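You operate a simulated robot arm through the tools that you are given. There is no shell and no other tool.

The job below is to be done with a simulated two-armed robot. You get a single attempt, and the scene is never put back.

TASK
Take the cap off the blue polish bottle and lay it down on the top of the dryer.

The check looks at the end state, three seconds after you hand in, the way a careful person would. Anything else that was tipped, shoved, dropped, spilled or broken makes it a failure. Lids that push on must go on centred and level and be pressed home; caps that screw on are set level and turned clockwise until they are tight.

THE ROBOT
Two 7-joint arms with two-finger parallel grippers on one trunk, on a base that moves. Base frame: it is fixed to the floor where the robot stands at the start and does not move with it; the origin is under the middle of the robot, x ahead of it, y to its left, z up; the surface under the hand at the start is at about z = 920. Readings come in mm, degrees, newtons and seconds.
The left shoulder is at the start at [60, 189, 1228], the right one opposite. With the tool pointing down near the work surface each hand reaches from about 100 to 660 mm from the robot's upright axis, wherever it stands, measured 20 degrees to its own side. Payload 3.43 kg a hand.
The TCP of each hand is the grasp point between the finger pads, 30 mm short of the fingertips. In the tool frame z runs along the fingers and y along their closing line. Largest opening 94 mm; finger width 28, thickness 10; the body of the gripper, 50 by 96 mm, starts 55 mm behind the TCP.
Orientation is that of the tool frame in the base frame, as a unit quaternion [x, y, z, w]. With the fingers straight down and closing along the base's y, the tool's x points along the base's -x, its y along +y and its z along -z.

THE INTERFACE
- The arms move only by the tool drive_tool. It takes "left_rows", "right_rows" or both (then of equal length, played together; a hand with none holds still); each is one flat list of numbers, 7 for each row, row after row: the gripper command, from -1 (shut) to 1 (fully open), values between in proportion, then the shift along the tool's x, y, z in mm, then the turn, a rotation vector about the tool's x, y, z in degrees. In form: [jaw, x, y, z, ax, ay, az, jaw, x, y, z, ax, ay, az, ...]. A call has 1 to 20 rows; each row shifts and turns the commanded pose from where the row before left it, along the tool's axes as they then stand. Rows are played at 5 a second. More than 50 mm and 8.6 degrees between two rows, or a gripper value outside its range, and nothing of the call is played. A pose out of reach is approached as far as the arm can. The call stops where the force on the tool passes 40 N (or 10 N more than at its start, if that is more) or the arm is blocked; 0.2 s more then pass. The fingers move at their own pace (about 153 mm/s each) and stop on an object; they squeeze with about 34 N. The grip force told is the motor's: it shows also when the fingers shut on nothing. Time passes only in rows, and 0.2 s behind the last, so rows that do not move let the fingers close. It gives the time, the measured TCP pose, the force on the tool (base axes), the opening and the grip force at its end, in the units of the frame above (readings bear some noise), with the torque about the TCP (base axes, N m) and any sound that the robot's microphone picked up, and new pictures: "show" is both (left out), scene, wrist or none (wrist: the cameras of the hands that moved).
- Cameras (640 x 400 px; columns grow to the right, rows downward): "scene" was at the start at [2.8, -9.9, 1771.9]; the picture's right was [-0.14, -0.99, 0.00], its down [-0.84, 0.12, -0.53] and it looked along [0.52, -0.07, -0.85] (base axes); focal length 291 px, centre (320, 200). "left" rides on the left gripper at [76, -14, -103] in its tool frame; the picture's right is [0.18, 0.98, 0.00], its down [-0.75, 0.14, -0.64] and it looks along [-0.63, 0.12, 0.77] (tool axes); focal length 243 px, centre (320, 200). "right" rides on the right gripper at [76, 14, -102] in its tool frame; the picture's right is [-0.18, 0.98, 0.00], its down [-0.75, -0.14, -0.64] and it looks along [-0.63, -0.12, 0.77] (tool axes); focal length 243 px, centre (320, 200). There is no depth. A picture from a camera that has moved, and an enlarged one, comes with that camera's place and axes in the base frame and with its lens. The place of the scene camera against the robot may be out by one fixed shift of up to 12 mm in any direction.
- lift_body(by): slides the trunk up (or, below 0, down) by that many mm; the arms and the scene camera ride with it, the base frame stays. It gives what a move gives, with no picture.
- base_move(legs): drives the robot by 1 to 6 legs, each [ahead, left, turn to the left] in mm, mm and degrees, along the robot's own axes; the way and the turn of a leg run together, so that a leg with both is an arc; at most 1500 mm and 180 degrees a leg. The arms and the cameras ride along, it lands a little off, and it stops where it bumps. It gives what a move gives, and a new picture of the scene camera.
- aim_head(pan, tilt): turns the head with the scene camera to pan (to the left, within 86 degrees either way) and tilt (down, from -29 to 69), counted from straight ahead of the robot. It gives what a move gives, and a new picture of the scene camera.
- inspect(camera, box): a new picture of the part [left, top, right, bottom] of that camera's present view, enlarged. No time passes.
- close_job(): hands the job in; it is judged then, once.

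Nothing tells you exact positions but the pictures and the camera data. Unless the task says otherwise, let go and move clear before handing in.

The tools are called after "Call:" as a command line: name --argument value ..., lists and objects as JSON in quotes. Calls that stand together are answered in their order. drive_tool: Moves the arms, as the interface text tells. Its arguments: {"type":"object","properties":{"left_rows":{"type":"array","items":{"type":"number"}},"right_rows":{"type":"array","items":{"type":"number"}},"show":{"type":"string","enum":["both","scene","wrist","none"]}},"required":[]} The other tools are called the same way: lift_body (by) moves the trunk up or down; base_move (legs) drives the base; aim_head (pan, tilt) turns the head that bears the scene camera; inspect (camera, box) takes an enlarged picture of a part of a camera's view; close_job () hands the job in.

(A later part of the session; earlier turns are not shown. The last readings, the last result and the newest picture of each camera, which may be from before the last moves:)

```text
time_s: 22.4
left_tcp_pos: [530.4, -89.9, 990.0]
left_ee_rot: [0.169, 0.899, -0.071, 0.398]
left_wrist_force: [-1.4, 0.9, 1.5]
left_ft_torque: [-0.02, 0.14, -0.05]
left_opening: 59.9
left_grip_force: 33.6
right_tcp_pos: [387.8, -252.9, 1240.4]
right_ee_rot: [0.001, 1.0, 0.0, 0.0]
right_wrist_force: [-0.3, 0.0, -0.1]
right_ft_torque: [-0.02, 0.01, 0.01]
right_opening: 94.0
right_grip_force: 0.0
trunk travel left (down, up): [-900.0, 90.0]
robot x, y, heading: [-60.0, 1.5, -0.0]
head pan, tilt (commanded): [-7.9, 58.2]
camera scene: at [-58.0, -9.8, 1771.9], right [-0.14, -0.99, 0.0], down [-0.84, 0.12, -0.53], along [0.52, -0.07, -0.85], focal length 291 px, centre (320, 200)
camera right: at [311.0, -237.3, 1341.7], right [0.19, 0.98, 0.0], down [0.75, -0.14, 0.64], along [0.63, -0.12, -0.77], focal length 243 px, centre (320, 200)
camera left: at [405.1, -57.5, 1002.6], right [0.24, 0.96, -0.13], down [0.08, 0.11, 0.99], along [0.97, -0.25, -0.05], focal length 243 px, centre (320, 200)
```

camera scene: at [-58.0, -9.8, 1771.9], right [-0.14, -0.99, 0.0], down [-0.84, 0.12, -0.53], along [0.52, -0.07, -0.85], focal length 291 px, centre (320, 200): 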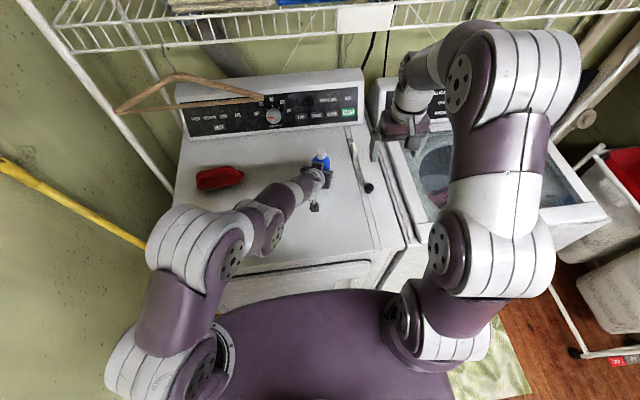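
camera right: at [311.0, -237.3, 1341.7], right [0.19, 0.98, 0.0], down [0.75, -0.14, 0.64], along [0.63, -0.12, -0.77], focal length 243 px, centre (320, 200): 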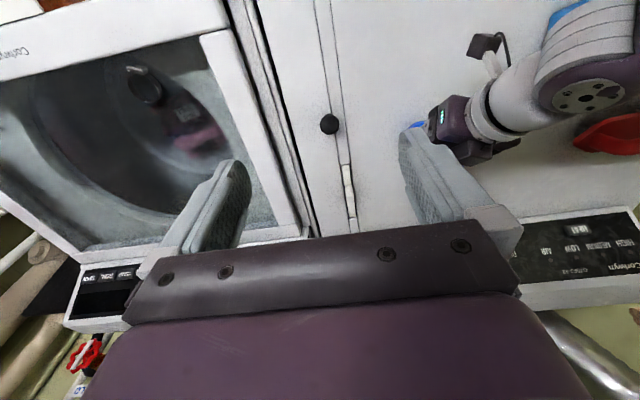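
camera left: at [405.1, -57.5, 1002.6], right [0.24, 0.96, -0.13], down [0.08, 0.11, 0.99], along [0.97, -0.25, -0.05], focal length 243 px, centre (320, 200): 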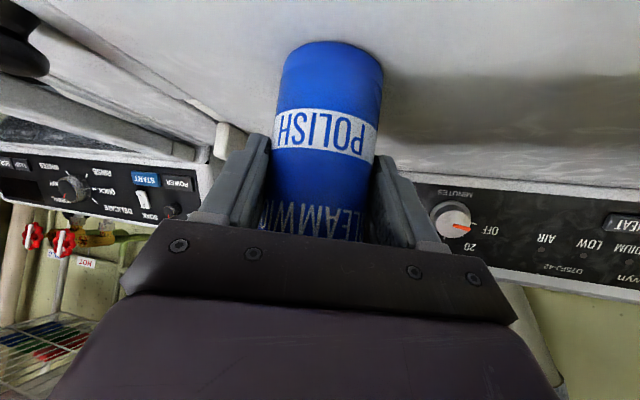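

Call:
drive_tool --right_rows '[1, -30.5, 31.6, 0, 0, 0, 0, 1, -30.5, 31.6, 0, 0, 0, 0, 1, -30.5, 31.6, 0, 0, 0, 0, 1, -30.5, 31.6, 0, 0, 0, 0, 1, -30.5, 31.6, 0, 0, 0, 0]' --show "both"

Call:
inspect --camera "right" --box '[240, 20, 400, 180]'

```text
time_s: 23.6
left_tcp_pos: [529.5, -90.2, 989.7]
left_ee_rot: [0.171, 0.899, -0.072, 0.397]
left_wrist_force: [-0.4, -0.5, 1.8]
left_ft_torque: [-0.13, 0.06, -0.06]
left_opening: 59.9
left_grip_force: 34.7
right_tcp_pos: [486.8, -98.7, 1193.4]
right_ee_rot: [0.0, 1.0, 0.0, 0.001]
right_wrist_force: [-0.1, -0.3, 0.7]
right_ft_torque: [-0.05, 0.01, -0.03]
right_opening: 94.0
right_grip_force: 0.0
right hand out of reach, approached as far as the arm can: row 3, 4, 5
trunk travel left (down, up): [-900.0, 90.0]
robot x, y, heading: [-58.4, -2.3, 0.2]
head pan, tilt (commanded): [-7.9, 58.2]
camera scene: at [-57.2, -9.0, 1771.9], right [-0.14, -0.99, 0.0], down [-0.84, 0.12, -0.53], along [0.52, -0.07, -0.85], focal length 291 px, centre (320, 200)
camera right: at [410.6, -84.5, 1295.0], right [0.18, 0.98, 0.0], down [0.75, -0.14, 0.64], along [0.63, -0.12, -0.76], focal length 243 px, centre (320, 200)
```

scene: 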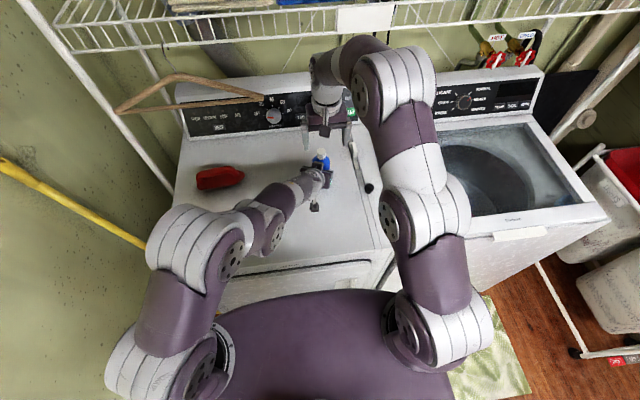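
right: 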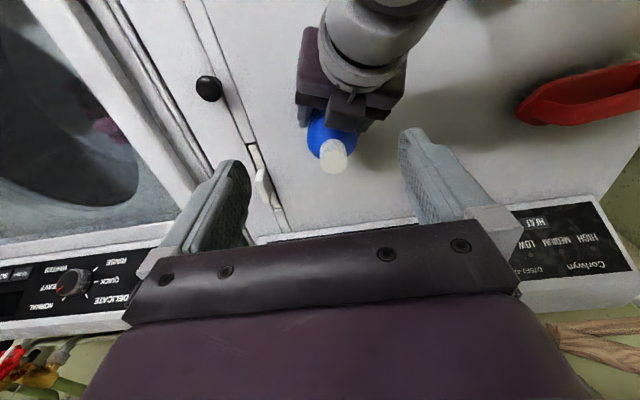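

```text
2.50 times, centred on (320, 100) of right
camera zoom: at [410.6, -84.5, 1295.0], right [0.18, 0.98, 0.0], down [0.75, -0.14, 0.64], along [0.63, -0.12, -0.76], focal length 606 px, centre (320, 450)
```

zoom: 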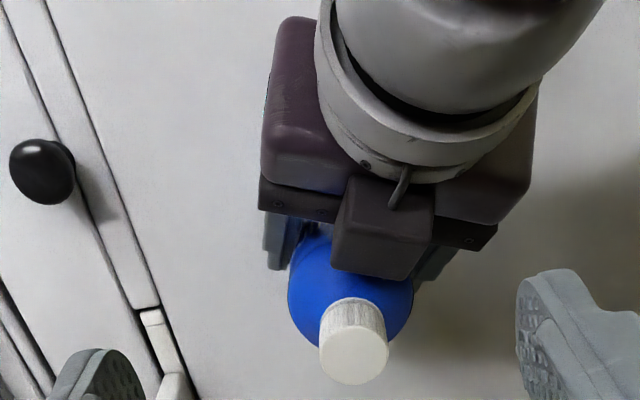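

The bottle is held, but from this base position the right hand can't quite reach over the cap, and a block on the left gripper sits close to the cap. I'll undo the grasp cleanly, starting by moving the right hand away and then opening and retracting the left.

Call:
drive_tool --right_rows '[1, 22, -35, -9, 0, 0, 0, 1, 22, -35, -9, 0, 0, 0, 1, 22, -35, -9, 0, 0, 0, 1, 22, -35, -9, 0, 0, 0]' --show "none"

Call:
drive_tool --left_rows '[0, 0, 0, 0, 0, 0, 0, 1, 0, 0, 0, 0, 0, 0, 1, 0, 0, 0, 0, 0, 0, 1, 0, 0, -12, 0, 0, 0, 1, 0, 0, -18, 0, 0, 0, 1, 0, 0, -25, 0, 0, 0, 1, 0, 0, -25, 0, 0, 0]' --show "both"

```text
time_s: 24.6
left_tcp_pos: [529.3, -90.5, 989.0]
left_ee_rot: [0.17, 0.899, -0.071, 0.397]
left_wrist_force: [-1.4, 0.7, 3.3]
left_ft_torque: [-0.04, 0.1, -0.05]
left_opening: 59.7
left_grip_force: 33.8
right_tcp_pos: [396.0, -242.7, 1230.0]
right_ee_rot: [-0.001, 1.0, 0.001, 0.001]
right_wrist_force: [0.0, -0.6, -0.2]
right_ft_torque: [-0.01, -0.02, -0.03]
right_opening: 93.9
right_grip_force: 0.1
trunk travel left (down, up): [-900.0, 90.0]
robot x, y, heading: [-58.7, 0.3, 0.0]
head pan, tilt (commanded): [-7.9, 58.2]
```

```text
time_s: 26.2
left_tcp_pos: [473.2, -68.9, 1045.2]
left_ee_rot: [0.17, 0.899, -0.071, 0.398]
left_wrist_force: [-0.1, -0.1, 0.3]
left_ft_torque: [0.01, -0.01, -0.03]
left_opening: 93.9
left_grip_force: 0.2
right_tcp_pos: [396.9, -241.2, 1230.7]
right_ee_rot: [0.0, 1.0, 0.0, 0.001]
right_wrist_force: [0.1, -0.2, -0.1]
right_ft_torque: [0.01, 0.02, 0.01]
right_opening: 94.1
right_grip_force: 0.1
trunk travel left (down, up): [-900.0, 90.0]
robot x, y, heading: [-63.4, 0.5, 0.2]
head pan, tilt (commanded): [-7.9, 58.2]
camera scene: at [-58.9, -9.6, 1771.9], right [-0.14, -0.99, 0.0], down [-0.84, 0.12, -0.53], along [0.52, -0.07, -0.85], focal length 291 px, centre (320, 200)
camera left: at [349.0, -36.6, 1057.8], right [0.24, 0.96, -0.13], down [0.08, 0.11, 0.99], along [0.97, -0.25, -0.05], focal length 243 px, centre (320, 200)
```

scene: 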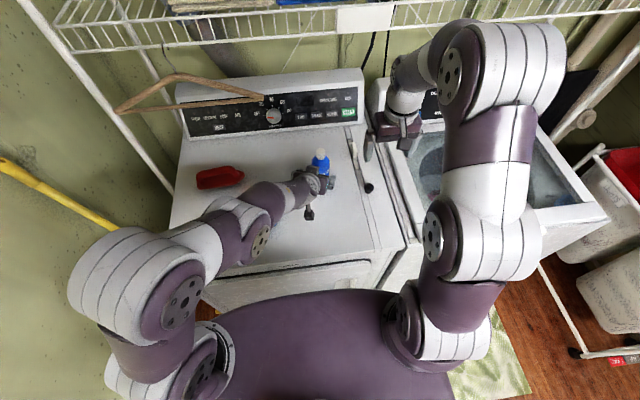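
left: 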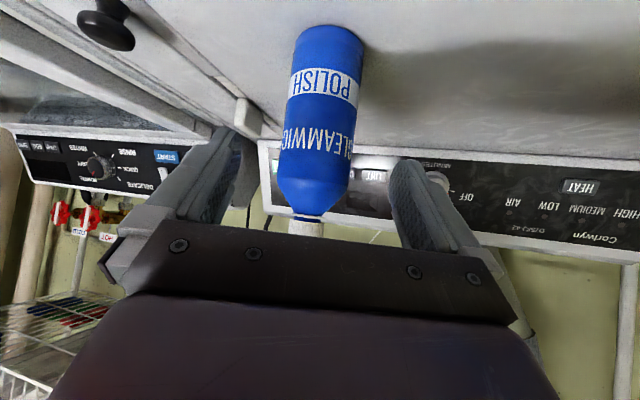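

The bottle is undisturbed. I'll move the left hand to the left, then turn it to a better approach: yaw about -55°, pitched 32° below horizontal.

Call:
drive_tool --left_rows '[1, 17, 15.6, -15.9, 0, 0, 0, 1, 17, 15.6, -15.9, 0, 0, 0, 1, 17, 15.6, -15.9, 0, 0, 0, 1, 0, 0, 0, 5.43, -2.05, 4.02, 1, 0, 0, 0, 5.43, -2.05, 4.02, 1, 0, 0, 0, 5.43, -2.05, 4.02, 1, 0, 0, 0, 5.43, -2.05, 4.02, 1, 0, 0, 0, 5.43, -2.05, 4.02]' --show "both"

```text
time_s: 28.0
left_tcp_pos: [420.4, -15.6, 1038.4]
left_ee_rot: [0.168, 0.9, -0.067, 0.397]
left_wrist_force: [0.9, -0.1, 0.1]
left_ft_torque: [0.0, -0.02, -0.01]
left_opening: 93.8
left_grip_force: 0.1
left hand out of reach, approached as far as the arm can: row 3, 4, 5, 6, 7, 8
right_tcp_pos: [397.3, -241.6, 1229.4]
right_ee_rot: [0.0, 1.0, 0.001, 0.001]
right_wrist_force: [0.2, -0.6, 0.1]
right_ft_torque: [0.05, 0.02, -0.01]
right_opening: 94.1
right_grip_force: 0.1
trunk travel left (down, up): [-900.0, 90.0]
robot x, y, heading: [-59.2, 0.1, 0.1]
head pan, tilt (commanded): [-7.9, 58.2]
camera scene: at [-57.4, -9.9, 1771.9], right [-0.14, -0.99, 0.0], down [-0.84, 0.12, -0.53], along [0.52, -0.07, -0.85], focal length 291 px, centre (320, 200)
camera left: at [296.0, 16.5, 1051.7], right [0.23, 0.96, -0.12], down [0.08, 0.11, 0.99], along [0.97, -0.24, -0.05], focal length 243 px, centre (320, 200)
```

scene: 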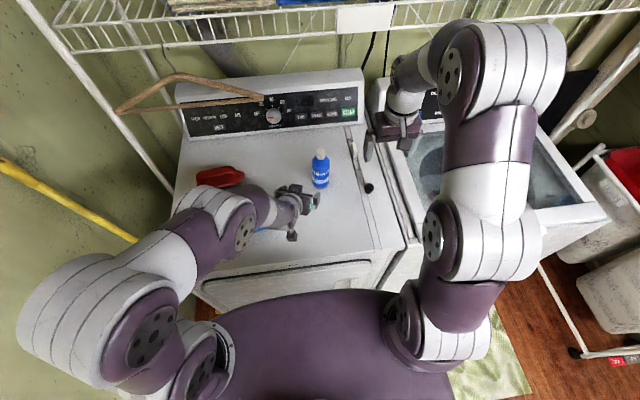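
left: 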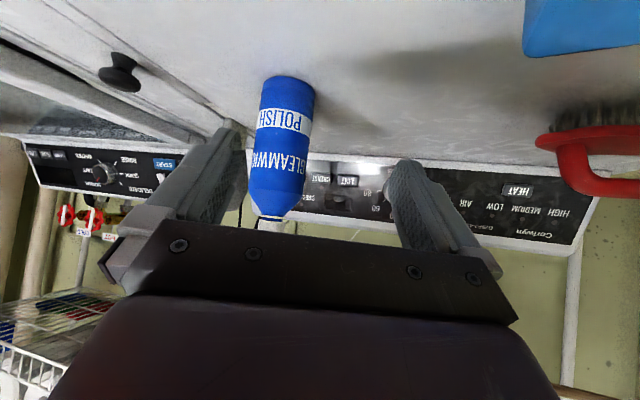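

The arm was folded too tightly to turn there. I'll move the left hand forward and to the left, away from the bottle, and turn it where the arm is more extended.

Call:
drive_tool --left_rows '[1, -14.8, 32.7, 5.6, 0, 0, 0, 1, -14.8, 32.7, 5.6, 0, 0, 0, 1, -14.8, 32.7, 5.6, 0, 0, 0, 1, 0, 0, 0, 5.43, -2.05, 4.02, 1, 0, 0, 0, 5.43, -2.05, 4.02, 1, 0, 0, 0, 5.43, -2.05, 4.02, 1, 0, 0, 0, 5.43, -2.05, 4.02, 1, 0, 0, 0, 5.43, -2.05, 4.02]' --show "both"

```text
time_s: 29.8
left_tcp_pos: [464.5, -5.8, 1061.3]
left_ee_rot: [0.165, 0.901, -0.061, 0.396]
left_wrist_force: [0.3, -0.9, 0.7]
left_ft_torque: [0.0, -0.01, 0.03]
left_opening: 94.1
left_grip_force: 0.0
left hand out of reach, approached as far as the arm can: row 1, 2, 3, 4, 5, 6, 7, 8
right_tcp_pos: [397.3, -241.0, 1229.6]
right_ee_rot: [0.0, 1.0, 0.001, 0.001]
right_wrist_force: [0.2, 1.0, 0.0]
right_ft_torque: [-0.01, 0.01, 0.0]
right_opening: 94.2
right_grip_force: 0.0
trunk travel left (down, up): [-900.0, 90.0]
robot x, y, heading: [-57.7, 1.1, 0.2]
head pan, tilt (commanded): [-7.9, 58.2]
camera scene: at [-57.4, -10.0, 1771.9], right [-0.14, -0.99, 0.0], down [-0.84, 0.12, -0.53], along [0.52, -0.07, -0.85], focal length 291 px, centre (320, 200)
camera left: at [340.2, 23.8, 1074.5], right [0.23, 0.97, -0.11], down [0.08, 0.1, 0.99], along [0.97, -0.23, -0.05], focal length 243 px, centre (320, 200)
```

scene: 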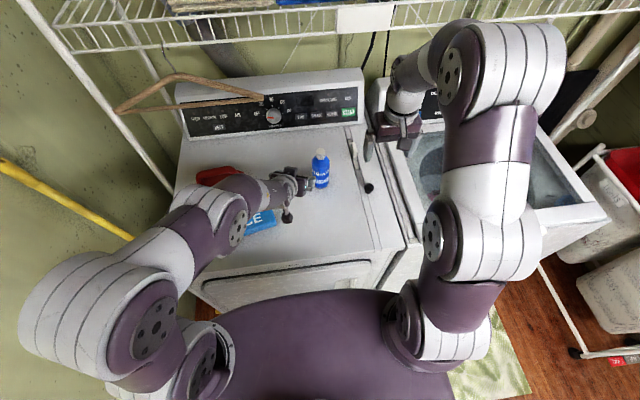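
left: 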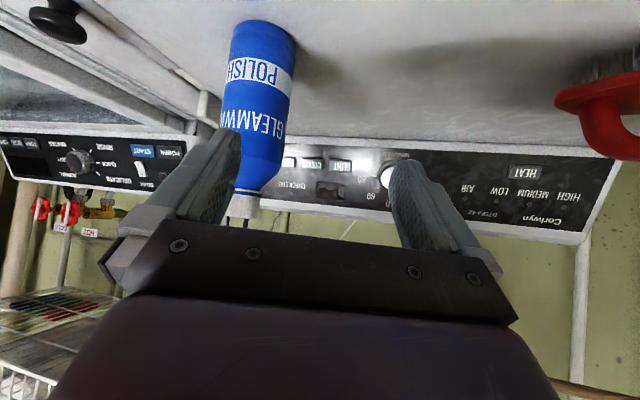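

The left arm can't take that yaw, so I'll use the earlier pose (yaw -21°, pitch 42°), which worked. Raising the trunk and moving a little forward should help both arms reach, so first I'll check the shelf above for clearance.

Call:
aim_head --pan 0 --tilt 25

```text
time_s: 30.8
left_tcp_pos: [465.4, -6.3, 1061.6]
left_ee_rot: [0.166, 0.901, -0.061, 0.396]
left_wrist_force: [-0.2, -0.5, 0.2]
left_ft_torque: [-0.03, -0.02, 0.04]
left_opening: 94.0
left_grip_force: 0.1
right_tcp_pos: [398.3, -240.5, 1229.0]
right_ee_rot: [0.0, 1.0, 0.0, 0.001]
right_wrist_force: [-0.4, -0.5, -0.5]
right_ft_torque: [0.01, 0.0, 0.03]
right_opening: 93.8
right_grip_force: 0.2
trunk travel left (down, up): [-900.0, 90.0]
robot x, y, heading: [-59.2, -3.2, -0.0]
head pan, tilt (commanded): [0.0, 25.0]
camera scene: at [-33.4, -0.5, 1819.7], right [0.0, -1.0, 0.0], down [-0.42, 0.0, -0.91], along [0.91, 0.0, -0.42], focal length 291 px, centre (320, 200)
```

scene: 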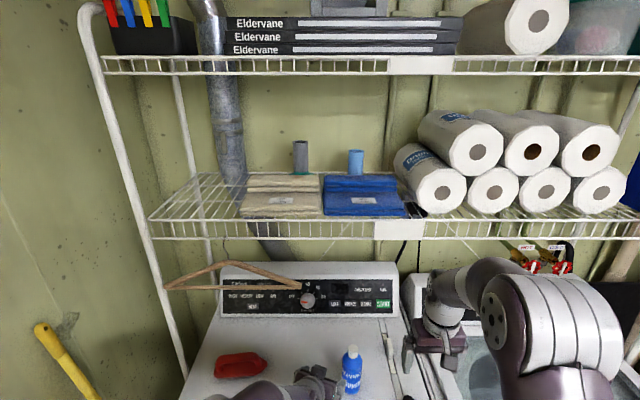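

The shelf front edge is at about x≈660, z≈1410, which leaves room. I'll raise the trunk 80 mm and drive forward 20 mm.

Call:
lift_body --by 80

Call:
base_move --legs '[[20, 0, 0]]'

Call:
aim_head --pan -8 --tilt 55

```text
time_s: 31.9
left_tcp_pos: [465.4, -7.8, 1141.1]
left_ee_rot: [0.166, 0.901, -0.061, 0.396]
left_wrist_force: [0.8, -0.1, 0.6]
left_ft_torque: [0.0, 0.03, 0.0]
left_opening: 94.0
left_grip_force: 0.0
right_tcp_pos: [397.4, -240.6, 1308.3]
right_ee_rot: [0.0, 1.0, 0.0, 0.002]
right_wrist_force: [-0.1, -1.0, 0.2]
right_ft_torque: [0.02, 0.01, 0.05]
right_opening: 94.0
right_grip_force: 0.0
trunk travel left (down, up): [-980.0, 10.0]
robot x, y, heading: [-60.9, 4.0, -0.0]
head pan, tilt (commanded): [0.0, 25.0]
```

```text
time_s: 32.7
left_tcp_pos: [479.7, -5.8, 1144.1]
left_ee_rot: [0.167, 0.9, -0.062, 0.399]
left_wrist_force: [-0.8, -0.6, 0.2]
left_ft_torque: [0.01, -0.03, 0.04]
left_opening: 94.1
left_grip_force: 0.0
right_tcp_pos: [411.1, -240.5, 1311.6]
right_ee_rot: [0.0, 1.0, 0.0, 0.003]
right_wrist_force: [0.3, -0.6, 0.2]
right_ft_torque: [0.01, 0.01, 0.01]
right_opening: 93.9
right_grip_force: 0.0
trunk travel left (down, up): [-980.0, 10.0]
robot x, y, heading: [-40.4, 5.5, -0.1]
head pan, tilt (commanded): [0.0, 25.0]
camera scene: at [-22.0, -0.5, 1900.0], right [0.0, -1.0, 0.0], down [-0.42, 0.0, -0.91], along [0.91, 0.0, -0.42], focal length 291 px, centre (320, 200)
```

scene: 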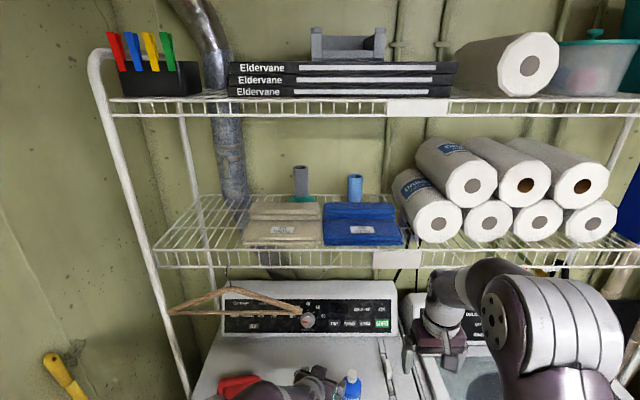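

```text
time_s: 33.7
left_tcp_pos: [486.2, -7.3, 1140.6]
left_ee_rot: [0.166, 0.901, -0.061, 0.396]
left_wrist_force: [0.0, 0.5, -0.8]
left_ft_torque: [0.01, -0.02, 0.02]
left_opening: 93.9
left_grip_force: 0.0
right_tcp_pos: [419.0, -240.6, 1309.0]
right_ee_rot: [-0.001, 1.0, -0.001, 0.0]
right_wrist_force: [0.1, 1.0, -0.6]
right_ft_torque: [0.01, 0.03, 0.0]
right_opening: 94.0
right_grip_force: 0.1
trunk travel left (down, up): [-980.0, 10.0]
robot x, y, heading: [-36.7, 0.3, 0.1]
head pan, tilt (commanded): [-8.0, 55.0]
camera scene: at [-31.7, -10.5, 1855.9], right [-0.14, -0.99, 0.0], down [-0.81, 0.11, -0.57], along [0.57, -0.08, -0.82], focal length 291 px, centre (320, 200)
```

scene: 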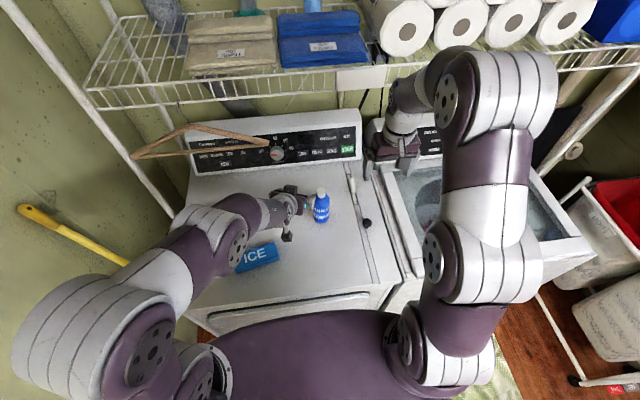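

Now I'll bring the left hand to the pre-grasp point in front of the bottle from this raised stance.

Call:
drive_tool --left_rows '[1, 17.6, -16.6, 20, 0, 0, 0, 1, 17.6, -16.6, 20, 0, 0, 0, 1, 17.6, -16.6, 20, 0, 0, 0, 1, 17.6, -16.6, 20, 0, 0, 0]' --show "both"

```text
time_s: 34.7
left_tcp_pos: [474.6, -69.6, 1033.6]
left_ee_rot: [0.166, 0.901, -0.061, 0.396]
left_wrist_force: [0.3, 0.3, -0.4]
left_ft_torque: [-0.02, -0.01, 0.03]
left_opening: 93.8
left_grip_force: 0.1
right_tcp_pos: [417.2, -240.9, 1310.6]
right_ee_rot: [-0.001, 1.0, 0.001, 0.001]
right_wrist_force: [0.1, -0.4, 0.3]
right_ft_torque: [0.01, -0.04, -0.02]
right_opening: 94.0
right_grip_force: 0.0
trunk travel left (down, up): [-980.0, 10.0]
robot x, y, heading: [-43.3, 0.9, 0.2]
head pan, tilt (commanded): [-8.0, 55.0]
camera scene: at [-33.7, -11.5, 1855.9], right [-0.14, -0.99, 0.0], down [-0.81, 0.11, -0.57], along [0.57, -0.08, -0.82], focal length 291 px, centre (320, 200)
camera left: at [350.1, -39.1, 1047.4], right [0.23, 0.97, -0.11], down [0.08, 0.1, 0.99], along [0.97, -0.23, -0.05], focal length 243 px, centre (320, 200)
```

scene: 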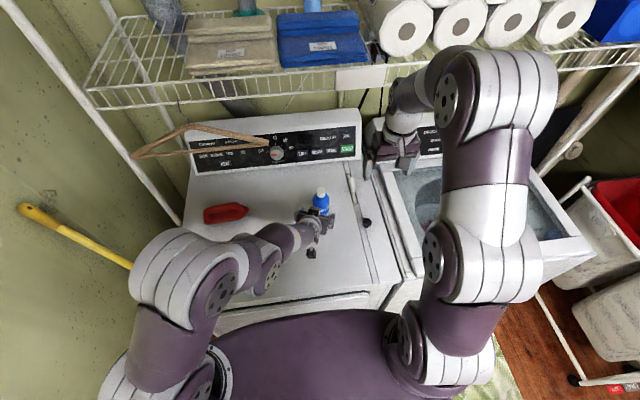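
left: 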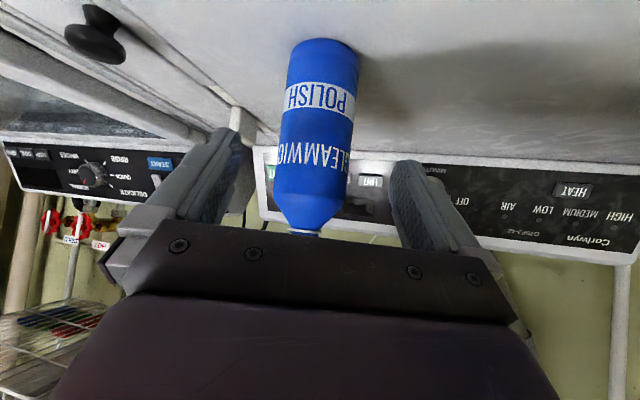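

This pose is reached cleanly. I'll try flattening the pitch slightly for more clearance around the cap.

Call:
drive_tool --left_rows '[1, 0, 0, 0, 0, -4, 0, 1, 0, 0, 0, 0, -4, 0]' --show "wrist"

```text
time_s: 35.3
left_tcp_pos: [473.7, -70.7, 1033.7]
left_ee_rot: [0.161, 0.871, -0.073, 0.459]
left_wrist_force: [-0.5, 0.7, 0.2]
left_ft_torque: [0.01, 0.02, -0.01]
left_opening: 93.9
left_grip_force: 0.1
right_tcp_pos: [416.5, -241.5, 1308.2]
right_ee_rot: [-0.001, 1.0, 0.0, 0.001]
right_wrist_force: [-0.5, 0.2, -0.5]
right_ft_torque: [0.01, -0.01, 0.01]
right_opening: 93.9
right_grip_force: 0.1
trunk travel left (down, up): [-980.0, 10.0]
robot x, y, heading: [-38.6, -0.1, 0.3]
head pan, tilt (commanded): [-8.0, 55.0]
camera left: at [348.5, -39.4, 1029.5], right [0.24, 0.96, -0.13], down [-0.05, 0.15, 0.99], along [0.97, -0.24, 0.08], focal length 243 px, centre (320, 200)
```

left: 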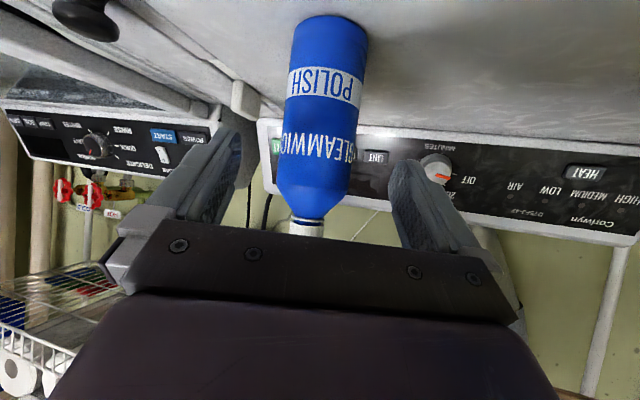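

Flattening worked (pitch ~35°). I'll lower a little and slide in around the bottle with the fingers open.

Call:
drive_tool --left_rows '[1, 9.1, 0, 0, 0, 0, 0, 1, 9.1, 0, 0, 0, 0, 0, 1, 0, 0, 20, 0, 0, 0, 1, 0, 0, 20, 0, 0, 0, 1, 0, 0, 20, 0, 0, 0]' --show "both"

```text
time_s: 36.5
left_tcp_pos: [510.9, -83.7, 985.6]
left_ee_rot: [0.161, 0.871, -0.073, 0.458]
left_wrist_force: [-0.2, 1.2, 0.6]
left_ft_torque: [-0.03, 0.01, 0.02]
left_opening: 93.8
left_grip_force: 0.1
right_tcp_pos: [417.0, -241.1, 1308.6]
right_ee_rot: [0.0, 1.0, 0.0, 0.001]
right_wrist_force: [-0.3, -0.6, 0.0]
right_ft_torque: [-0.05, 0.01, -0.03]
right_opening: 94.1
right_grip_force: 0.0
trunk travel left (down, up): [-980.0, 10.0]
robot x, y, heading: [-39.7, -1.6, 0.1]
head pan, tilt (commanded): [-8.0, 55.0]
camera scene: at [-33.5, -10.6, 1855.8], right [-0.14, -0.99, 0.0], down [-0.81, 0.11, -0.57], along [0.57, -0.08, -0.82], focal length 291 px, centre (320, 200)
camera left: at [386.1, -52.0, 981.2], right [0.24, 0.96, -0.13], down [-0.05, 0.15, 0.99], along [0.97, -0.24, 0.08], focal length 243 px, centre (320, 200)
```

scene: 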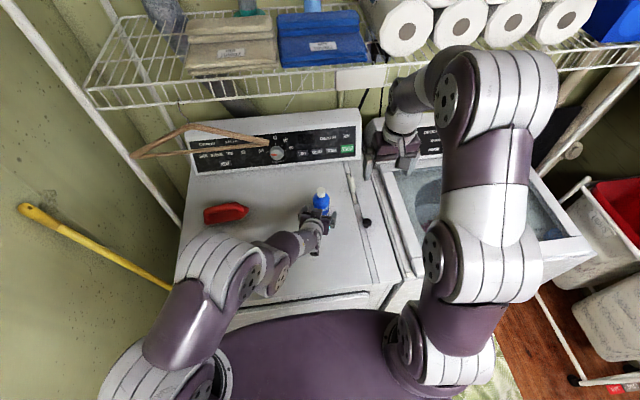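
left: 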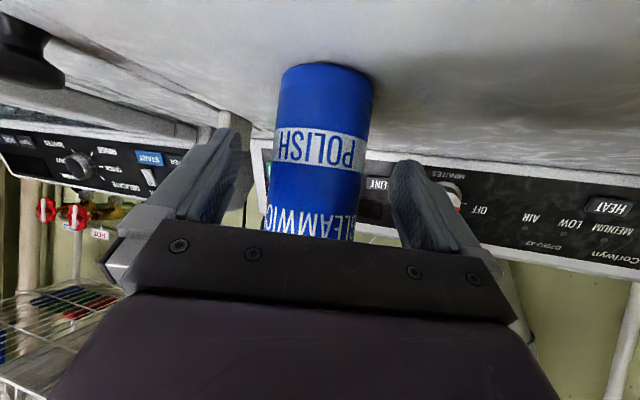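

Centred. I'll advance the last 22 mm and close the left gripper on the bottle.

Call:
drive_tool --left_rows '[1, 0, 0, 11, 0, 0, 0, 1, 0, 0, 11, 0, 0, 0, 0.6, 0, 0, 0, 0, 0, 0, 0.3, 0, 0, 0, 0, 0, 0, -1, 0, 0, 0, 0, 0, 0, -1, 0, 0, 0, 0, 0, 0, -1, 0, 0, 0, 0, 0, 0]' --show "both"

```text
time_s: 38.1
left_tcp_pos: [528.5, -88.9, 972.0]
left_ee_rot: [0.162, 0.871, -0.073, 0.458]
left_wrist_force: [0.0, 2.0, 0.8]
left_ft_torque: [0.01, 0.0, 0.01]
left_opening: 59.9
left_grip_force: 34.0
right_tcp_pos: [416.5, -241.3, 1309.5]
right_ee_rot: [0.0, 1.0, 0.0, 0.001]
right_wrist_force: [-0.6, 0.0, -0.1]
right_ft_torque: [0.01, 0.0, 0.01]
right_opening: 94.1
right_grip_force: 0.0
trunk travel left (down, up): [-980.0, 10.0]
robot x, y, heading: [-41.1, 0.9, 0.1]
head pan, tilt (commanded): [-8.0, 55.0]
camera scene: at [-34.3, -10.1, 1855.8], right [-0.14, -0.99, 0.0], down [-0.81, 0.11, -0.57], along [0.57, -0.08, -0.82], focal length 291 px, centre (320, 200)
camera left: at [402.4, -58.1, 969.1], right [0.24, 0.96, -0.13], down [-0.05, 0.15, 0.99], along [0.97, -0.23, 0.08], focal length 243 px, centre (320, 200)
```

scene: 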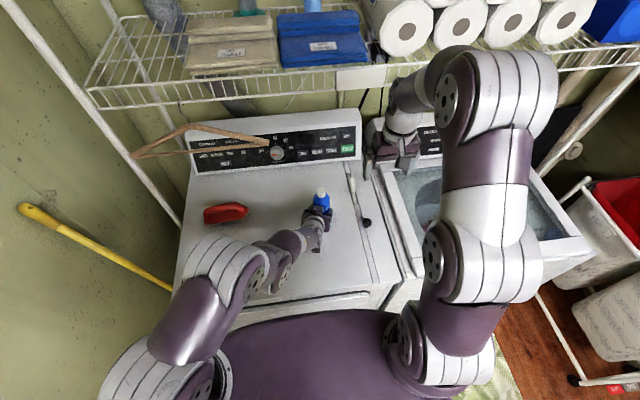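
left: 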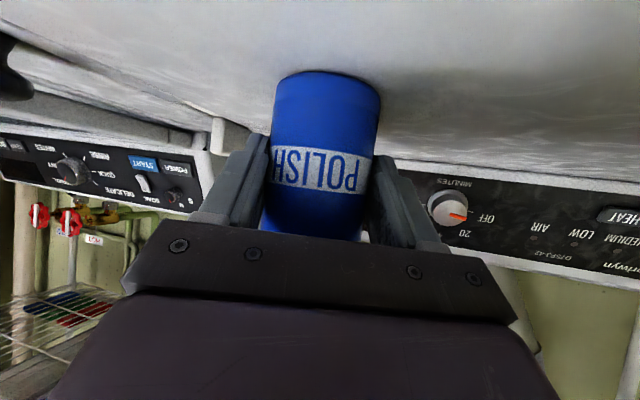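

The bottle is held again. Now the right hand goes down and over toward the cap, fingers open, staying above the cap top.

Call:
drive_tool --right_rows '[1, 0, 0, 36, 0, 0, 0, 1, 0, 0, 36, 0, 0, 0, 1, 0, 0, 36, 0, 0, 0, 1, -25, 36.7, 5, 0, 0, 0, 1, -25, 36.7, 5, 0, 0, 0, 1, -25, 36.7, 5, 0, 0, 0, 1, -25, 36.7, 5, 0, 0, 0]' --show "both"

Call:
inspect --camera "right" --box '[240, 40, 400, 200]'

```text
time_s: 39.7
left_tcp_pos: [527.8, -88.9, 973.3]
left_ee_rot: [0.162, 0.871, -0.074, 0.458]
left_wrist_force: [0.5, 0.1, 0.5]
left_ft_torque: [0.02, -0.06, -0.01]
left_opening: 59.6
left_grip_force: 33.6
right_tcp_pos: [517.8, -90.9, 1182.8]
right_ee_rot: [0.001, 1.0, -0.001, 0.001]
right_wrist_force: [0.6, 0.4, -1.2]
right_ft_torque: [-0.02, 0.02, 0.02]
right_opening: 94.1
right_grip_force: 0.0
trunk travel left (down, up): [-980.0, 10.0]
robot x, y, heading: [-37.7, 3.0, 0.1]
head pan, tilt (commanded): [-8.0, 55.0]
camera scene: at [-33.2, -8.5, 1855.9], right [-0.14, -0.99, 0.0], down [-0.81, 0.11, -0.57], along [0.57, -0.08, -0.82], focal length 291 px, centre (320, 200)
camera right: at [440.5, -75.2, 1283.8], right [0.18, 0.98, 0.0], down [0.75, -0.14, 0.64], along [0.63, -0.12, -0.77], focal length 243 px, centre (320, 200)
```

scene: 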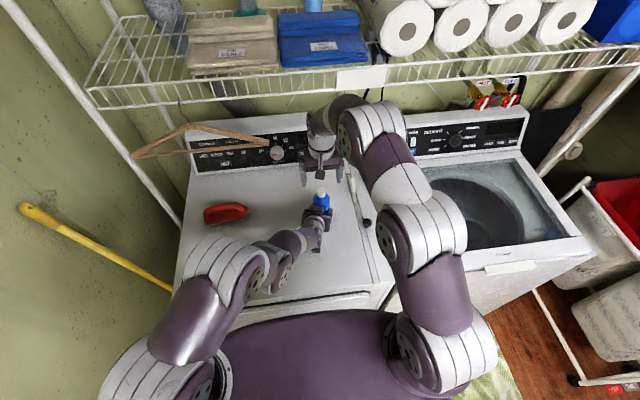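
right: 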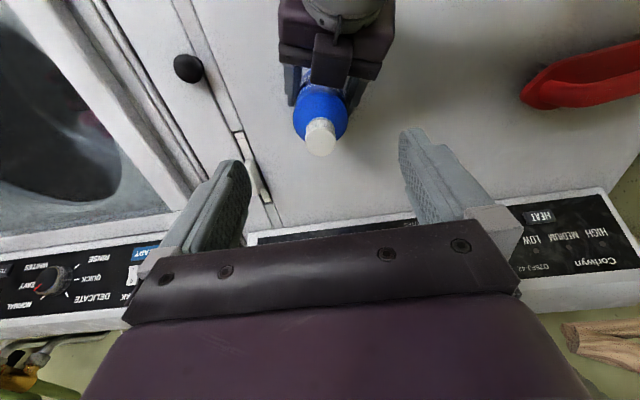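

```text
2.50 times, centred on (320, 120) of right
camera zoom: at [440.5, -75.2, 1283.8], right [0.18, 0.98, 0.0], down [0.75, -0.14, 0.64], along [0.63, -0.12, -0.77], focal length 606 px, centre (320, 400)
```

zoom: 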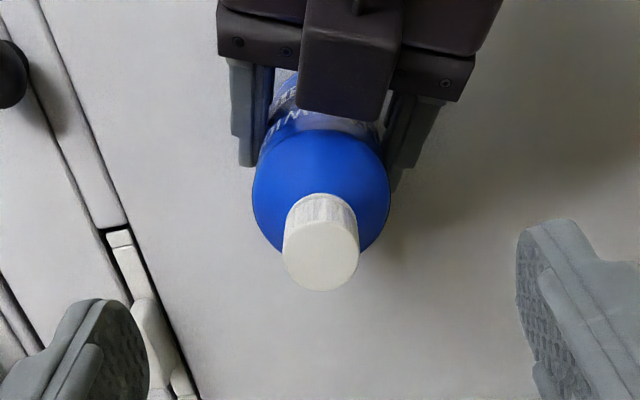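

The cap centre is measured at (539.5, -94), its top near 1081 and its bottom near 1063, about 27.6 mm wide. I'll centre the right hand over it and pre-turn the wrist clockwise by 48° so I have a long counter-clockwise stroke.

Call:
drive_tool --right_rows '[1, -21.7, -3, 0, 0, 0, 0, 1, 0, 0, 0, 0, 0, 8, 1, 0, 0, 0, 0, 0, 8, 1, 0, 0, 0, 0, 0, 8, 1, 0, 0, 0, 0, 0, 8, 1, 0, 0, 0, 0, 0, 8, 1, 0, 0, 0, 0, 0, 8]' --show "both"

Call:
inspect --camera "right" --box '[220, 40, 420, 220]'

```text
time_s: 41.3
left_tcp_pos: [528.8, -89.4, 974.5]
left_ee_rot: [0.162, 0.871, -0.073, 0.458]
left_wrist_force: [1.3, -0.5, 1.6]
left_ft_torque: [-0.06, -0.01, 0.02]
left_opening: 59.8
left_grip_force: 33.8
right_tcp_pos: [538.7, -97.9, 1180.2]
right_ee_rot: [0.407, 0.913, 0.0, 0.0]
right_wrist_force: [0.6, -0.7, 0.0]
right_ft_torque: [0.0, 0.02, 0.02]
right_opening: 94.1
right_grip_force: 0.0
trunk travel left (down, up): [-980.0, 10.0]
robot x, y, heading: [-38.8, -1.2, -0.2]
head pan, tilt (commanded): [-8.0, 55.0]
camera scene: at [-34.0, -10.4, 1855.8], right [-0.14, -0.99, 0.0], down [-0.81, 0.11, -0.57], along [0.57, -0.08, -0.82], focal length 291 px, centre (320, 200)
camera right: at [497.5, -30.7, 1283.0], right [0.85, 0.52, 0.0], down [0.4, -0.66, 0.64], along [0.33, -0.55, -0.77], focal length 243 px, centre (320, 200)
```

scene: 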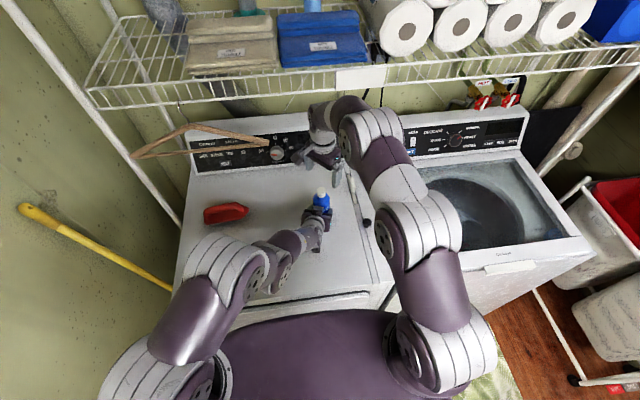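
right: 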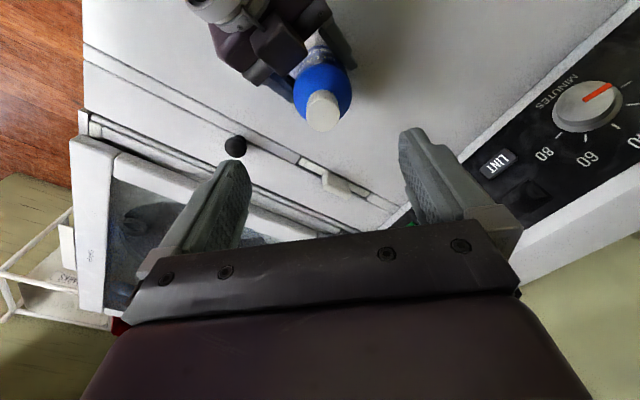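

```text
2.22 times, centred on (320, 130) of right
camera zoom: at [497.5, -30.7, 1283.0], right [0.85, 0.52, 0.0], down [0.4, -0.66, 0.64], along [0.33, -0.55, -0.77], focal length 539 px, centre (320, 356)
```

zoom: 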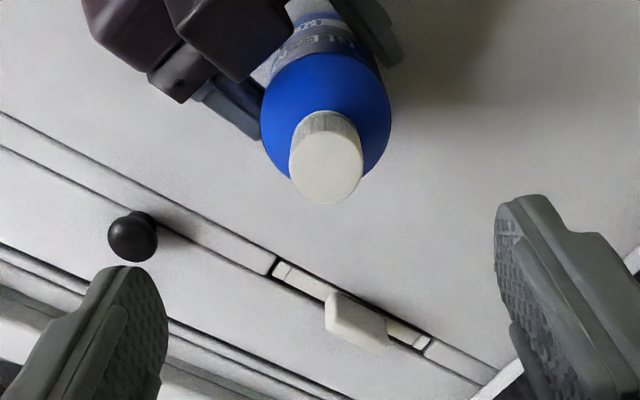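

The image shows the cap 3 mm off along the closing direction. I'll correct that and descend partway, then re-check.

Call:
drive_tool --right_rows '[1, 1.2, 3, 0, 0, 0, 0, 1, 0, 0, 20, 0, 0, 0, 1, 0, 0, 20, 0, 0, 0, 1, 0, 0, 10, 0, 0, 0]' --show "wrist"

Call:
inspect --camera "right" --box '[220, 60, 420, 240]'

```text
time_s: 42.3
left_tcp_pos: [528.2, -89.9, 972.5]
left_ee_rot: [0.161, 0.871, -0.072, 0.458]
left_wrist_force: [0.8, 0.1, 2.2]
left_ft_torque: [-0.08, -0.03, 0.0]
left_opening: 60.0
left_grip_force: 34.0
right_tcp_pos: [539.2, -94.6, 1132.2]
right_ee_rot: [0.406, 0.914, 0.001, 0.001]
right_wrist_force: [-0.3, 0.1, -0.9]
right_ft_torque: [0.01, -0.02, 0.01]
right_opening: 93.9
right_grip_force: 0.0
trunk travel left (down, up): [-980.0, 10.0]
robot x, y, heading: [-42.7, 0.9, -0.1]
head pan, tilt (commanded): [-8.0, 55.0]
camera right: at [498.6, -28.8, 1232.9], right [0.85, 0.52, 0.0], down [0.4, -0.65, 0.64], along [0.34, -0.55, -0.77], focal length 243 px, centre (320, 200)
```

right: 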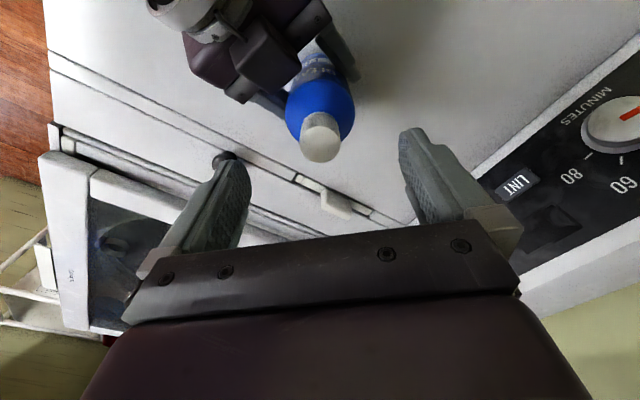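

```text
2.22 times, centred on (320, 150) of right
camera zoom: at [498.6, -28.8, 1232.9], right [0.85, 0.52, 0.0], down [0.4, -0.65, 0.64], along [0.34, -0.55, -0.77], focal length 539 px, centre (320, 311)
```

zoom: 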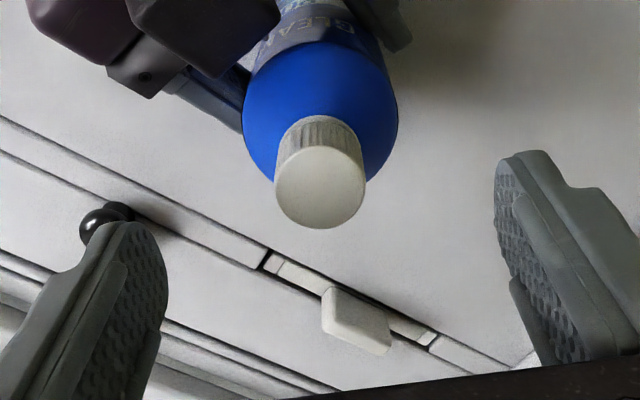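

Alignment is now exact. I'll descend so the fingertips sit around the cap just above its lower edge, then check before closing.

Call:
drive_tool --right_rows '[1, 0, 0, 13, 0, 0, 0, 1, 0, 0, 13, 0, 0, 0, 1, 0, 0, 11, 0, 0, 0]' --show "both"

Call:
inspect --camera "right" --box '[200, 100, 440, 260]'

Call:
inspect --camera "scene" --box '[270, 130, 370, 240]'

```text
time_s: 43.1
left_tcp_pos: [529.1, -88.9, 973.8]
left_ee_rot: [0.162, 0.871, -0.073, 0.459]
left_wrist_force: [-0.2, 0.1, 2.2]
left_ft_torque: [-0.08, 0.04, -0.02]
left_opening: 59.8
left_grip_force: 34.0
right_tcp_pos: [540.3, -94.7, 1094.6]
right_ee_rot: [0.407, 0.914, -0.001, 0.001]
right_wrist_force: [0.6, -0.5, -0.2]
right_ft_torque: [0.01, -0.01, 0.04]
right_opening: 94.0
right_grip_force: 0.0
trunk travel left (down, up): [-980.0, 10.0]
robot x, y, heading: [-42.3, 1.6, -0.2]
head pan, tilt (commanded): [-8.0, 55.0]
camera scene: at [-34.3, -10.3, 1855.8], right [-0.14, -0.99, 0.0], down [-0.81, 0.11, -0.57], along [0.57, -0.08, -0.82], focal length 291 px, centre (320, 200)
camera right: at [499.5, -28.2, 1196.5], right [0.85, 0.52, 0.0], down [0.4, -0.65, 0.64], along [0.34, -0.55, -0.77], focal length 243 px, centre (320, 200)
```

scene: 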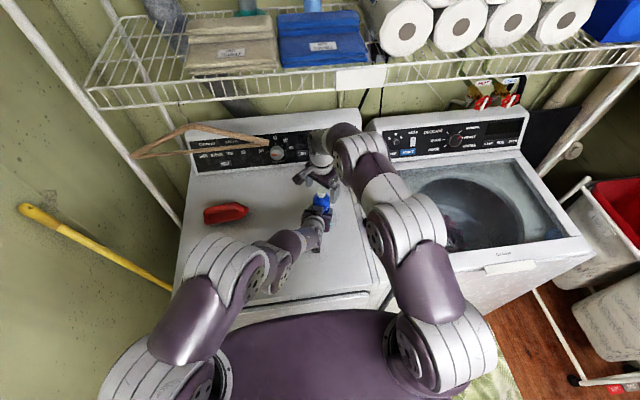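
right: 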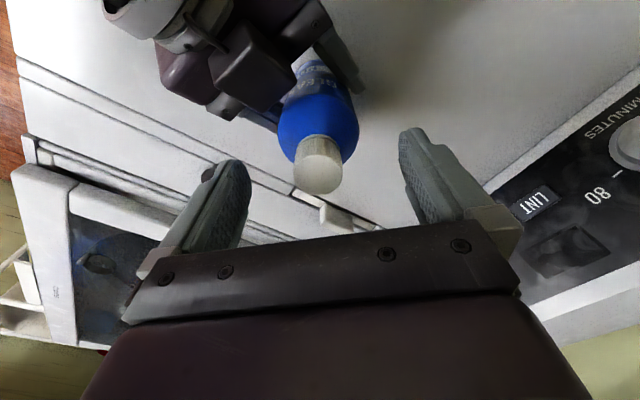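

```text
2.50 times, centred on (320, 180) of right
camera zoom: at [499.5, -28.2, 1196.5], right [0.85, 0.52, 0.0], down [0.4, -0.65, 0.64], along [0.34, -0.55, -0.77], focal length 606 px, centre (320, 250)
```

zoom: 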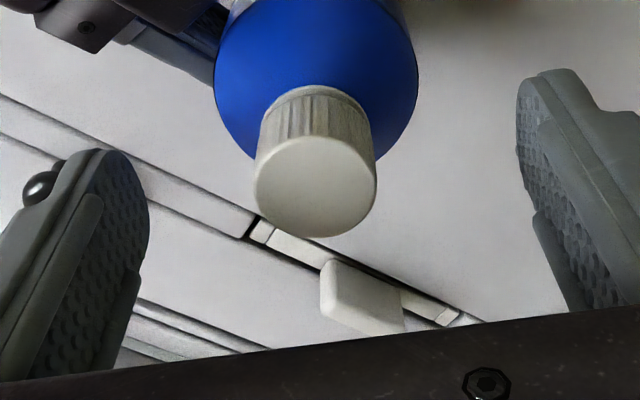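

```text
3.64 times, centred on (320, 185) of scene
camera zoom: at [-34.3, -10.3, 1855.8], right [-0.14, -0.99, 0.0], down [-0.81, 0.11, -0.57], along [0.57, -0.08, -0.82], focal length 1059 px, centre (320, 254)
```

zoom: 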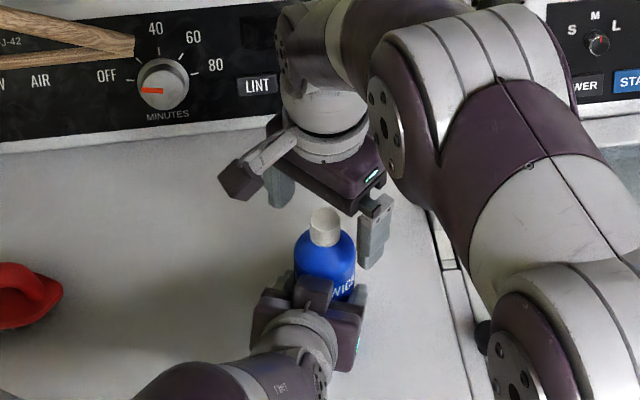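

Everything lines up. I'll close the right gripper on the cap.

Call:
drive_tool --right_rows '[0.3, 0, 0, 0, 0, 0, 0, -0.2, 0, 0, 0, 0, 0, 0, -1, 0, 0, 0, 0, 0, 0, -1, 0, 0, 0, 0, 0, 0, -1, 0, 0, 0, 0, 0, 0]' --show "wrist"

Call:
inspect --camera "right" --box '[200, 100, 440, 260]'

Call:
inspect --camera "scene" --box '[270, 130, 370, 240]'

```text
time_s: 44.3
left_tcp_pos: [527.5, -89.8, 973.5]
left_ee_rot: [0.16, 0.871, -0.072, 0.458]
left_wrist_force: [3.4, 3.2, 1.0]
left_ft_torque: [-0.17, 0.3, 0.06]
left_opening: 59.9
left_grip_force: 33.9
right_tcp_pos: [539.9, -94.9, 1093.2]
right_ee_rot: [0.407, 0.913, 0.0, 0.001]
right_wrist_force: [-3.5, -3.3, 0.9]
right_ft_torque: [-0.07, 0.1, 0.01]
right_opening: 25.4
right_grip_force: 34.0
trunk travel left (down, up): [-980.0, 10.0]
robot x, y, heading: [-39.8, 2.4, 0.1]
head pan, tilt (commanded): [-8.0, 55.0]
camera right: at [499.4, -28.4, 1196.4], right [0.85, 0.52, 0.0], down [0.4, -0.65, 0.64], along [0.34, -0.55, -0.77], focal length 243 px, centre (320, 200)
```

right: 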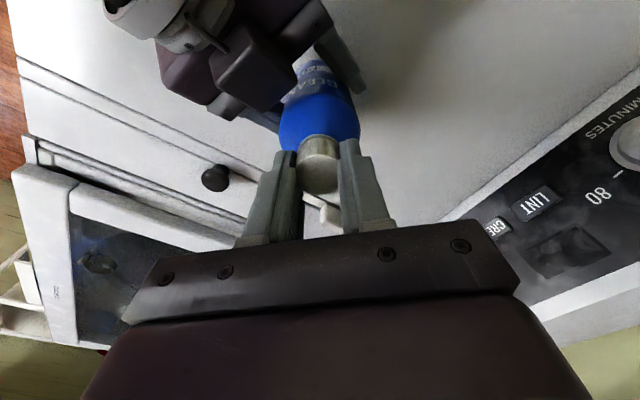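

```text
2.50 times, centred on (320, 180) of right
camera zoom: at [499.4, -28.4, 1196.4], right [0.85, 0.52, 0.0], down [0.4, -0.65, 0.64], along [0.34, -0.55, -0.77], focal length 606 px, centre (320, 250)
```

zoom: 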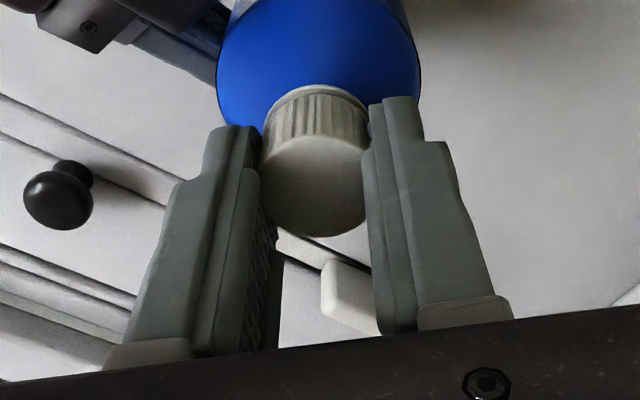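

```text
3.64 times, centred on (320, 185) of scene
camera zoom: at [-34.3, -10.3, 1855.8], right [-0.14, -0.99, 0.0], down [-0.81, 0.11, -0.57], along [0.57, -0.08, -0.82], focal length 1059 px, centre (320, 254)
```

zoom: 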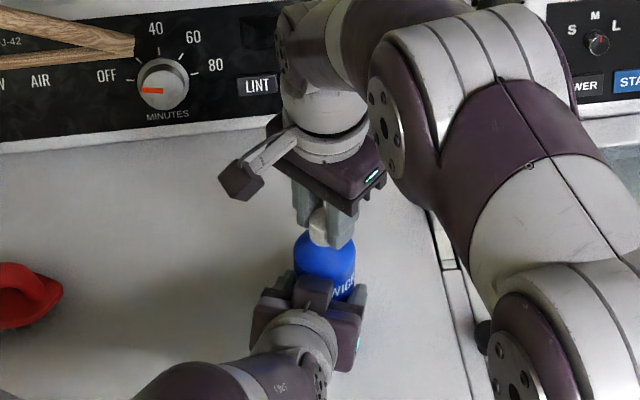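

The cap is gripped (25 mm). Now I'll start turning counter-clockwise and watch the torque and force.

Call:
drive_tool --right_rows '[-1, 0, 0, 0, 0, 0, -6, -1, 0, 0, 0, 0, 0, -6, -1, 0, 0, -0.1, 0, 0, -6, -1, 0, 0, -0.1, 0, 0, -6]' --show "wrist"

Call:
inspect --camera "right" --box '[200, 100, 440, 260]'

```text
time_s: 45.3
left_tcp_pos: [528.3, -89.0, 974.2]
left_ee_rot: [0.162, 0.871, -0.074, 0.458]
left_wrist_force: [2.5, 5.2, 2.2]
left_ft_torque: [-0.25, 0.0, 0.04]
left_opening: 59.7
left_grip_force: 33.9
right_tcp_pos: [540.0, -95.5, 1093.8]
right_ee_rot: [0.207, 0.978, 0.0, 0.0]
right_wrist_force: [-1.3, -3.3, 1.1]
right_ft_torque: [-0.09, 0.05, -0.01]
right_opening: 25.3
right_grip_force: 33.9
trunk travel left (down, up): [-980.0, 10.0]
robot x, y, heading: [-38.9, 0.4, -0.3]
head pan, tilt (commanded): [-8.0, 55.0]
camera right: at [476.1, -50.1, 1196.3], right [0.57, 0.82, 0.0], down [0.63, -0.43, 0.64], along [0.53, -0.36, -0.77], focal length 243 px, centre (320, 200)
```

right: 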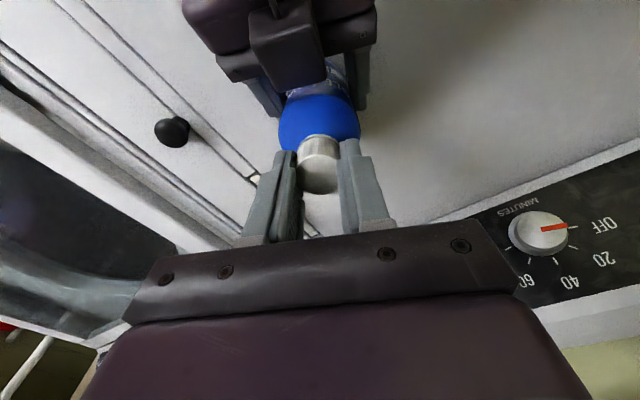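

```text
2.50 times, centred on (320, 180) of right
camera zoom: at [476.1, -50.1, 1196.3], right [0.57, 0.82, 0.0], down [0.63, -0.43, 0.64], along [0.53, -0.36, -0.77], focal length 606 px, centre (320, 250)
```

zoom: 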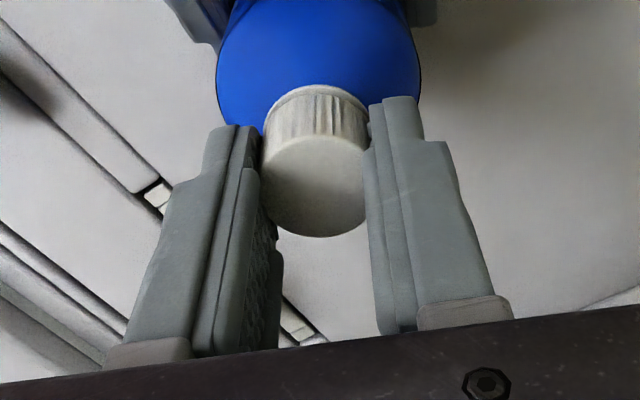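

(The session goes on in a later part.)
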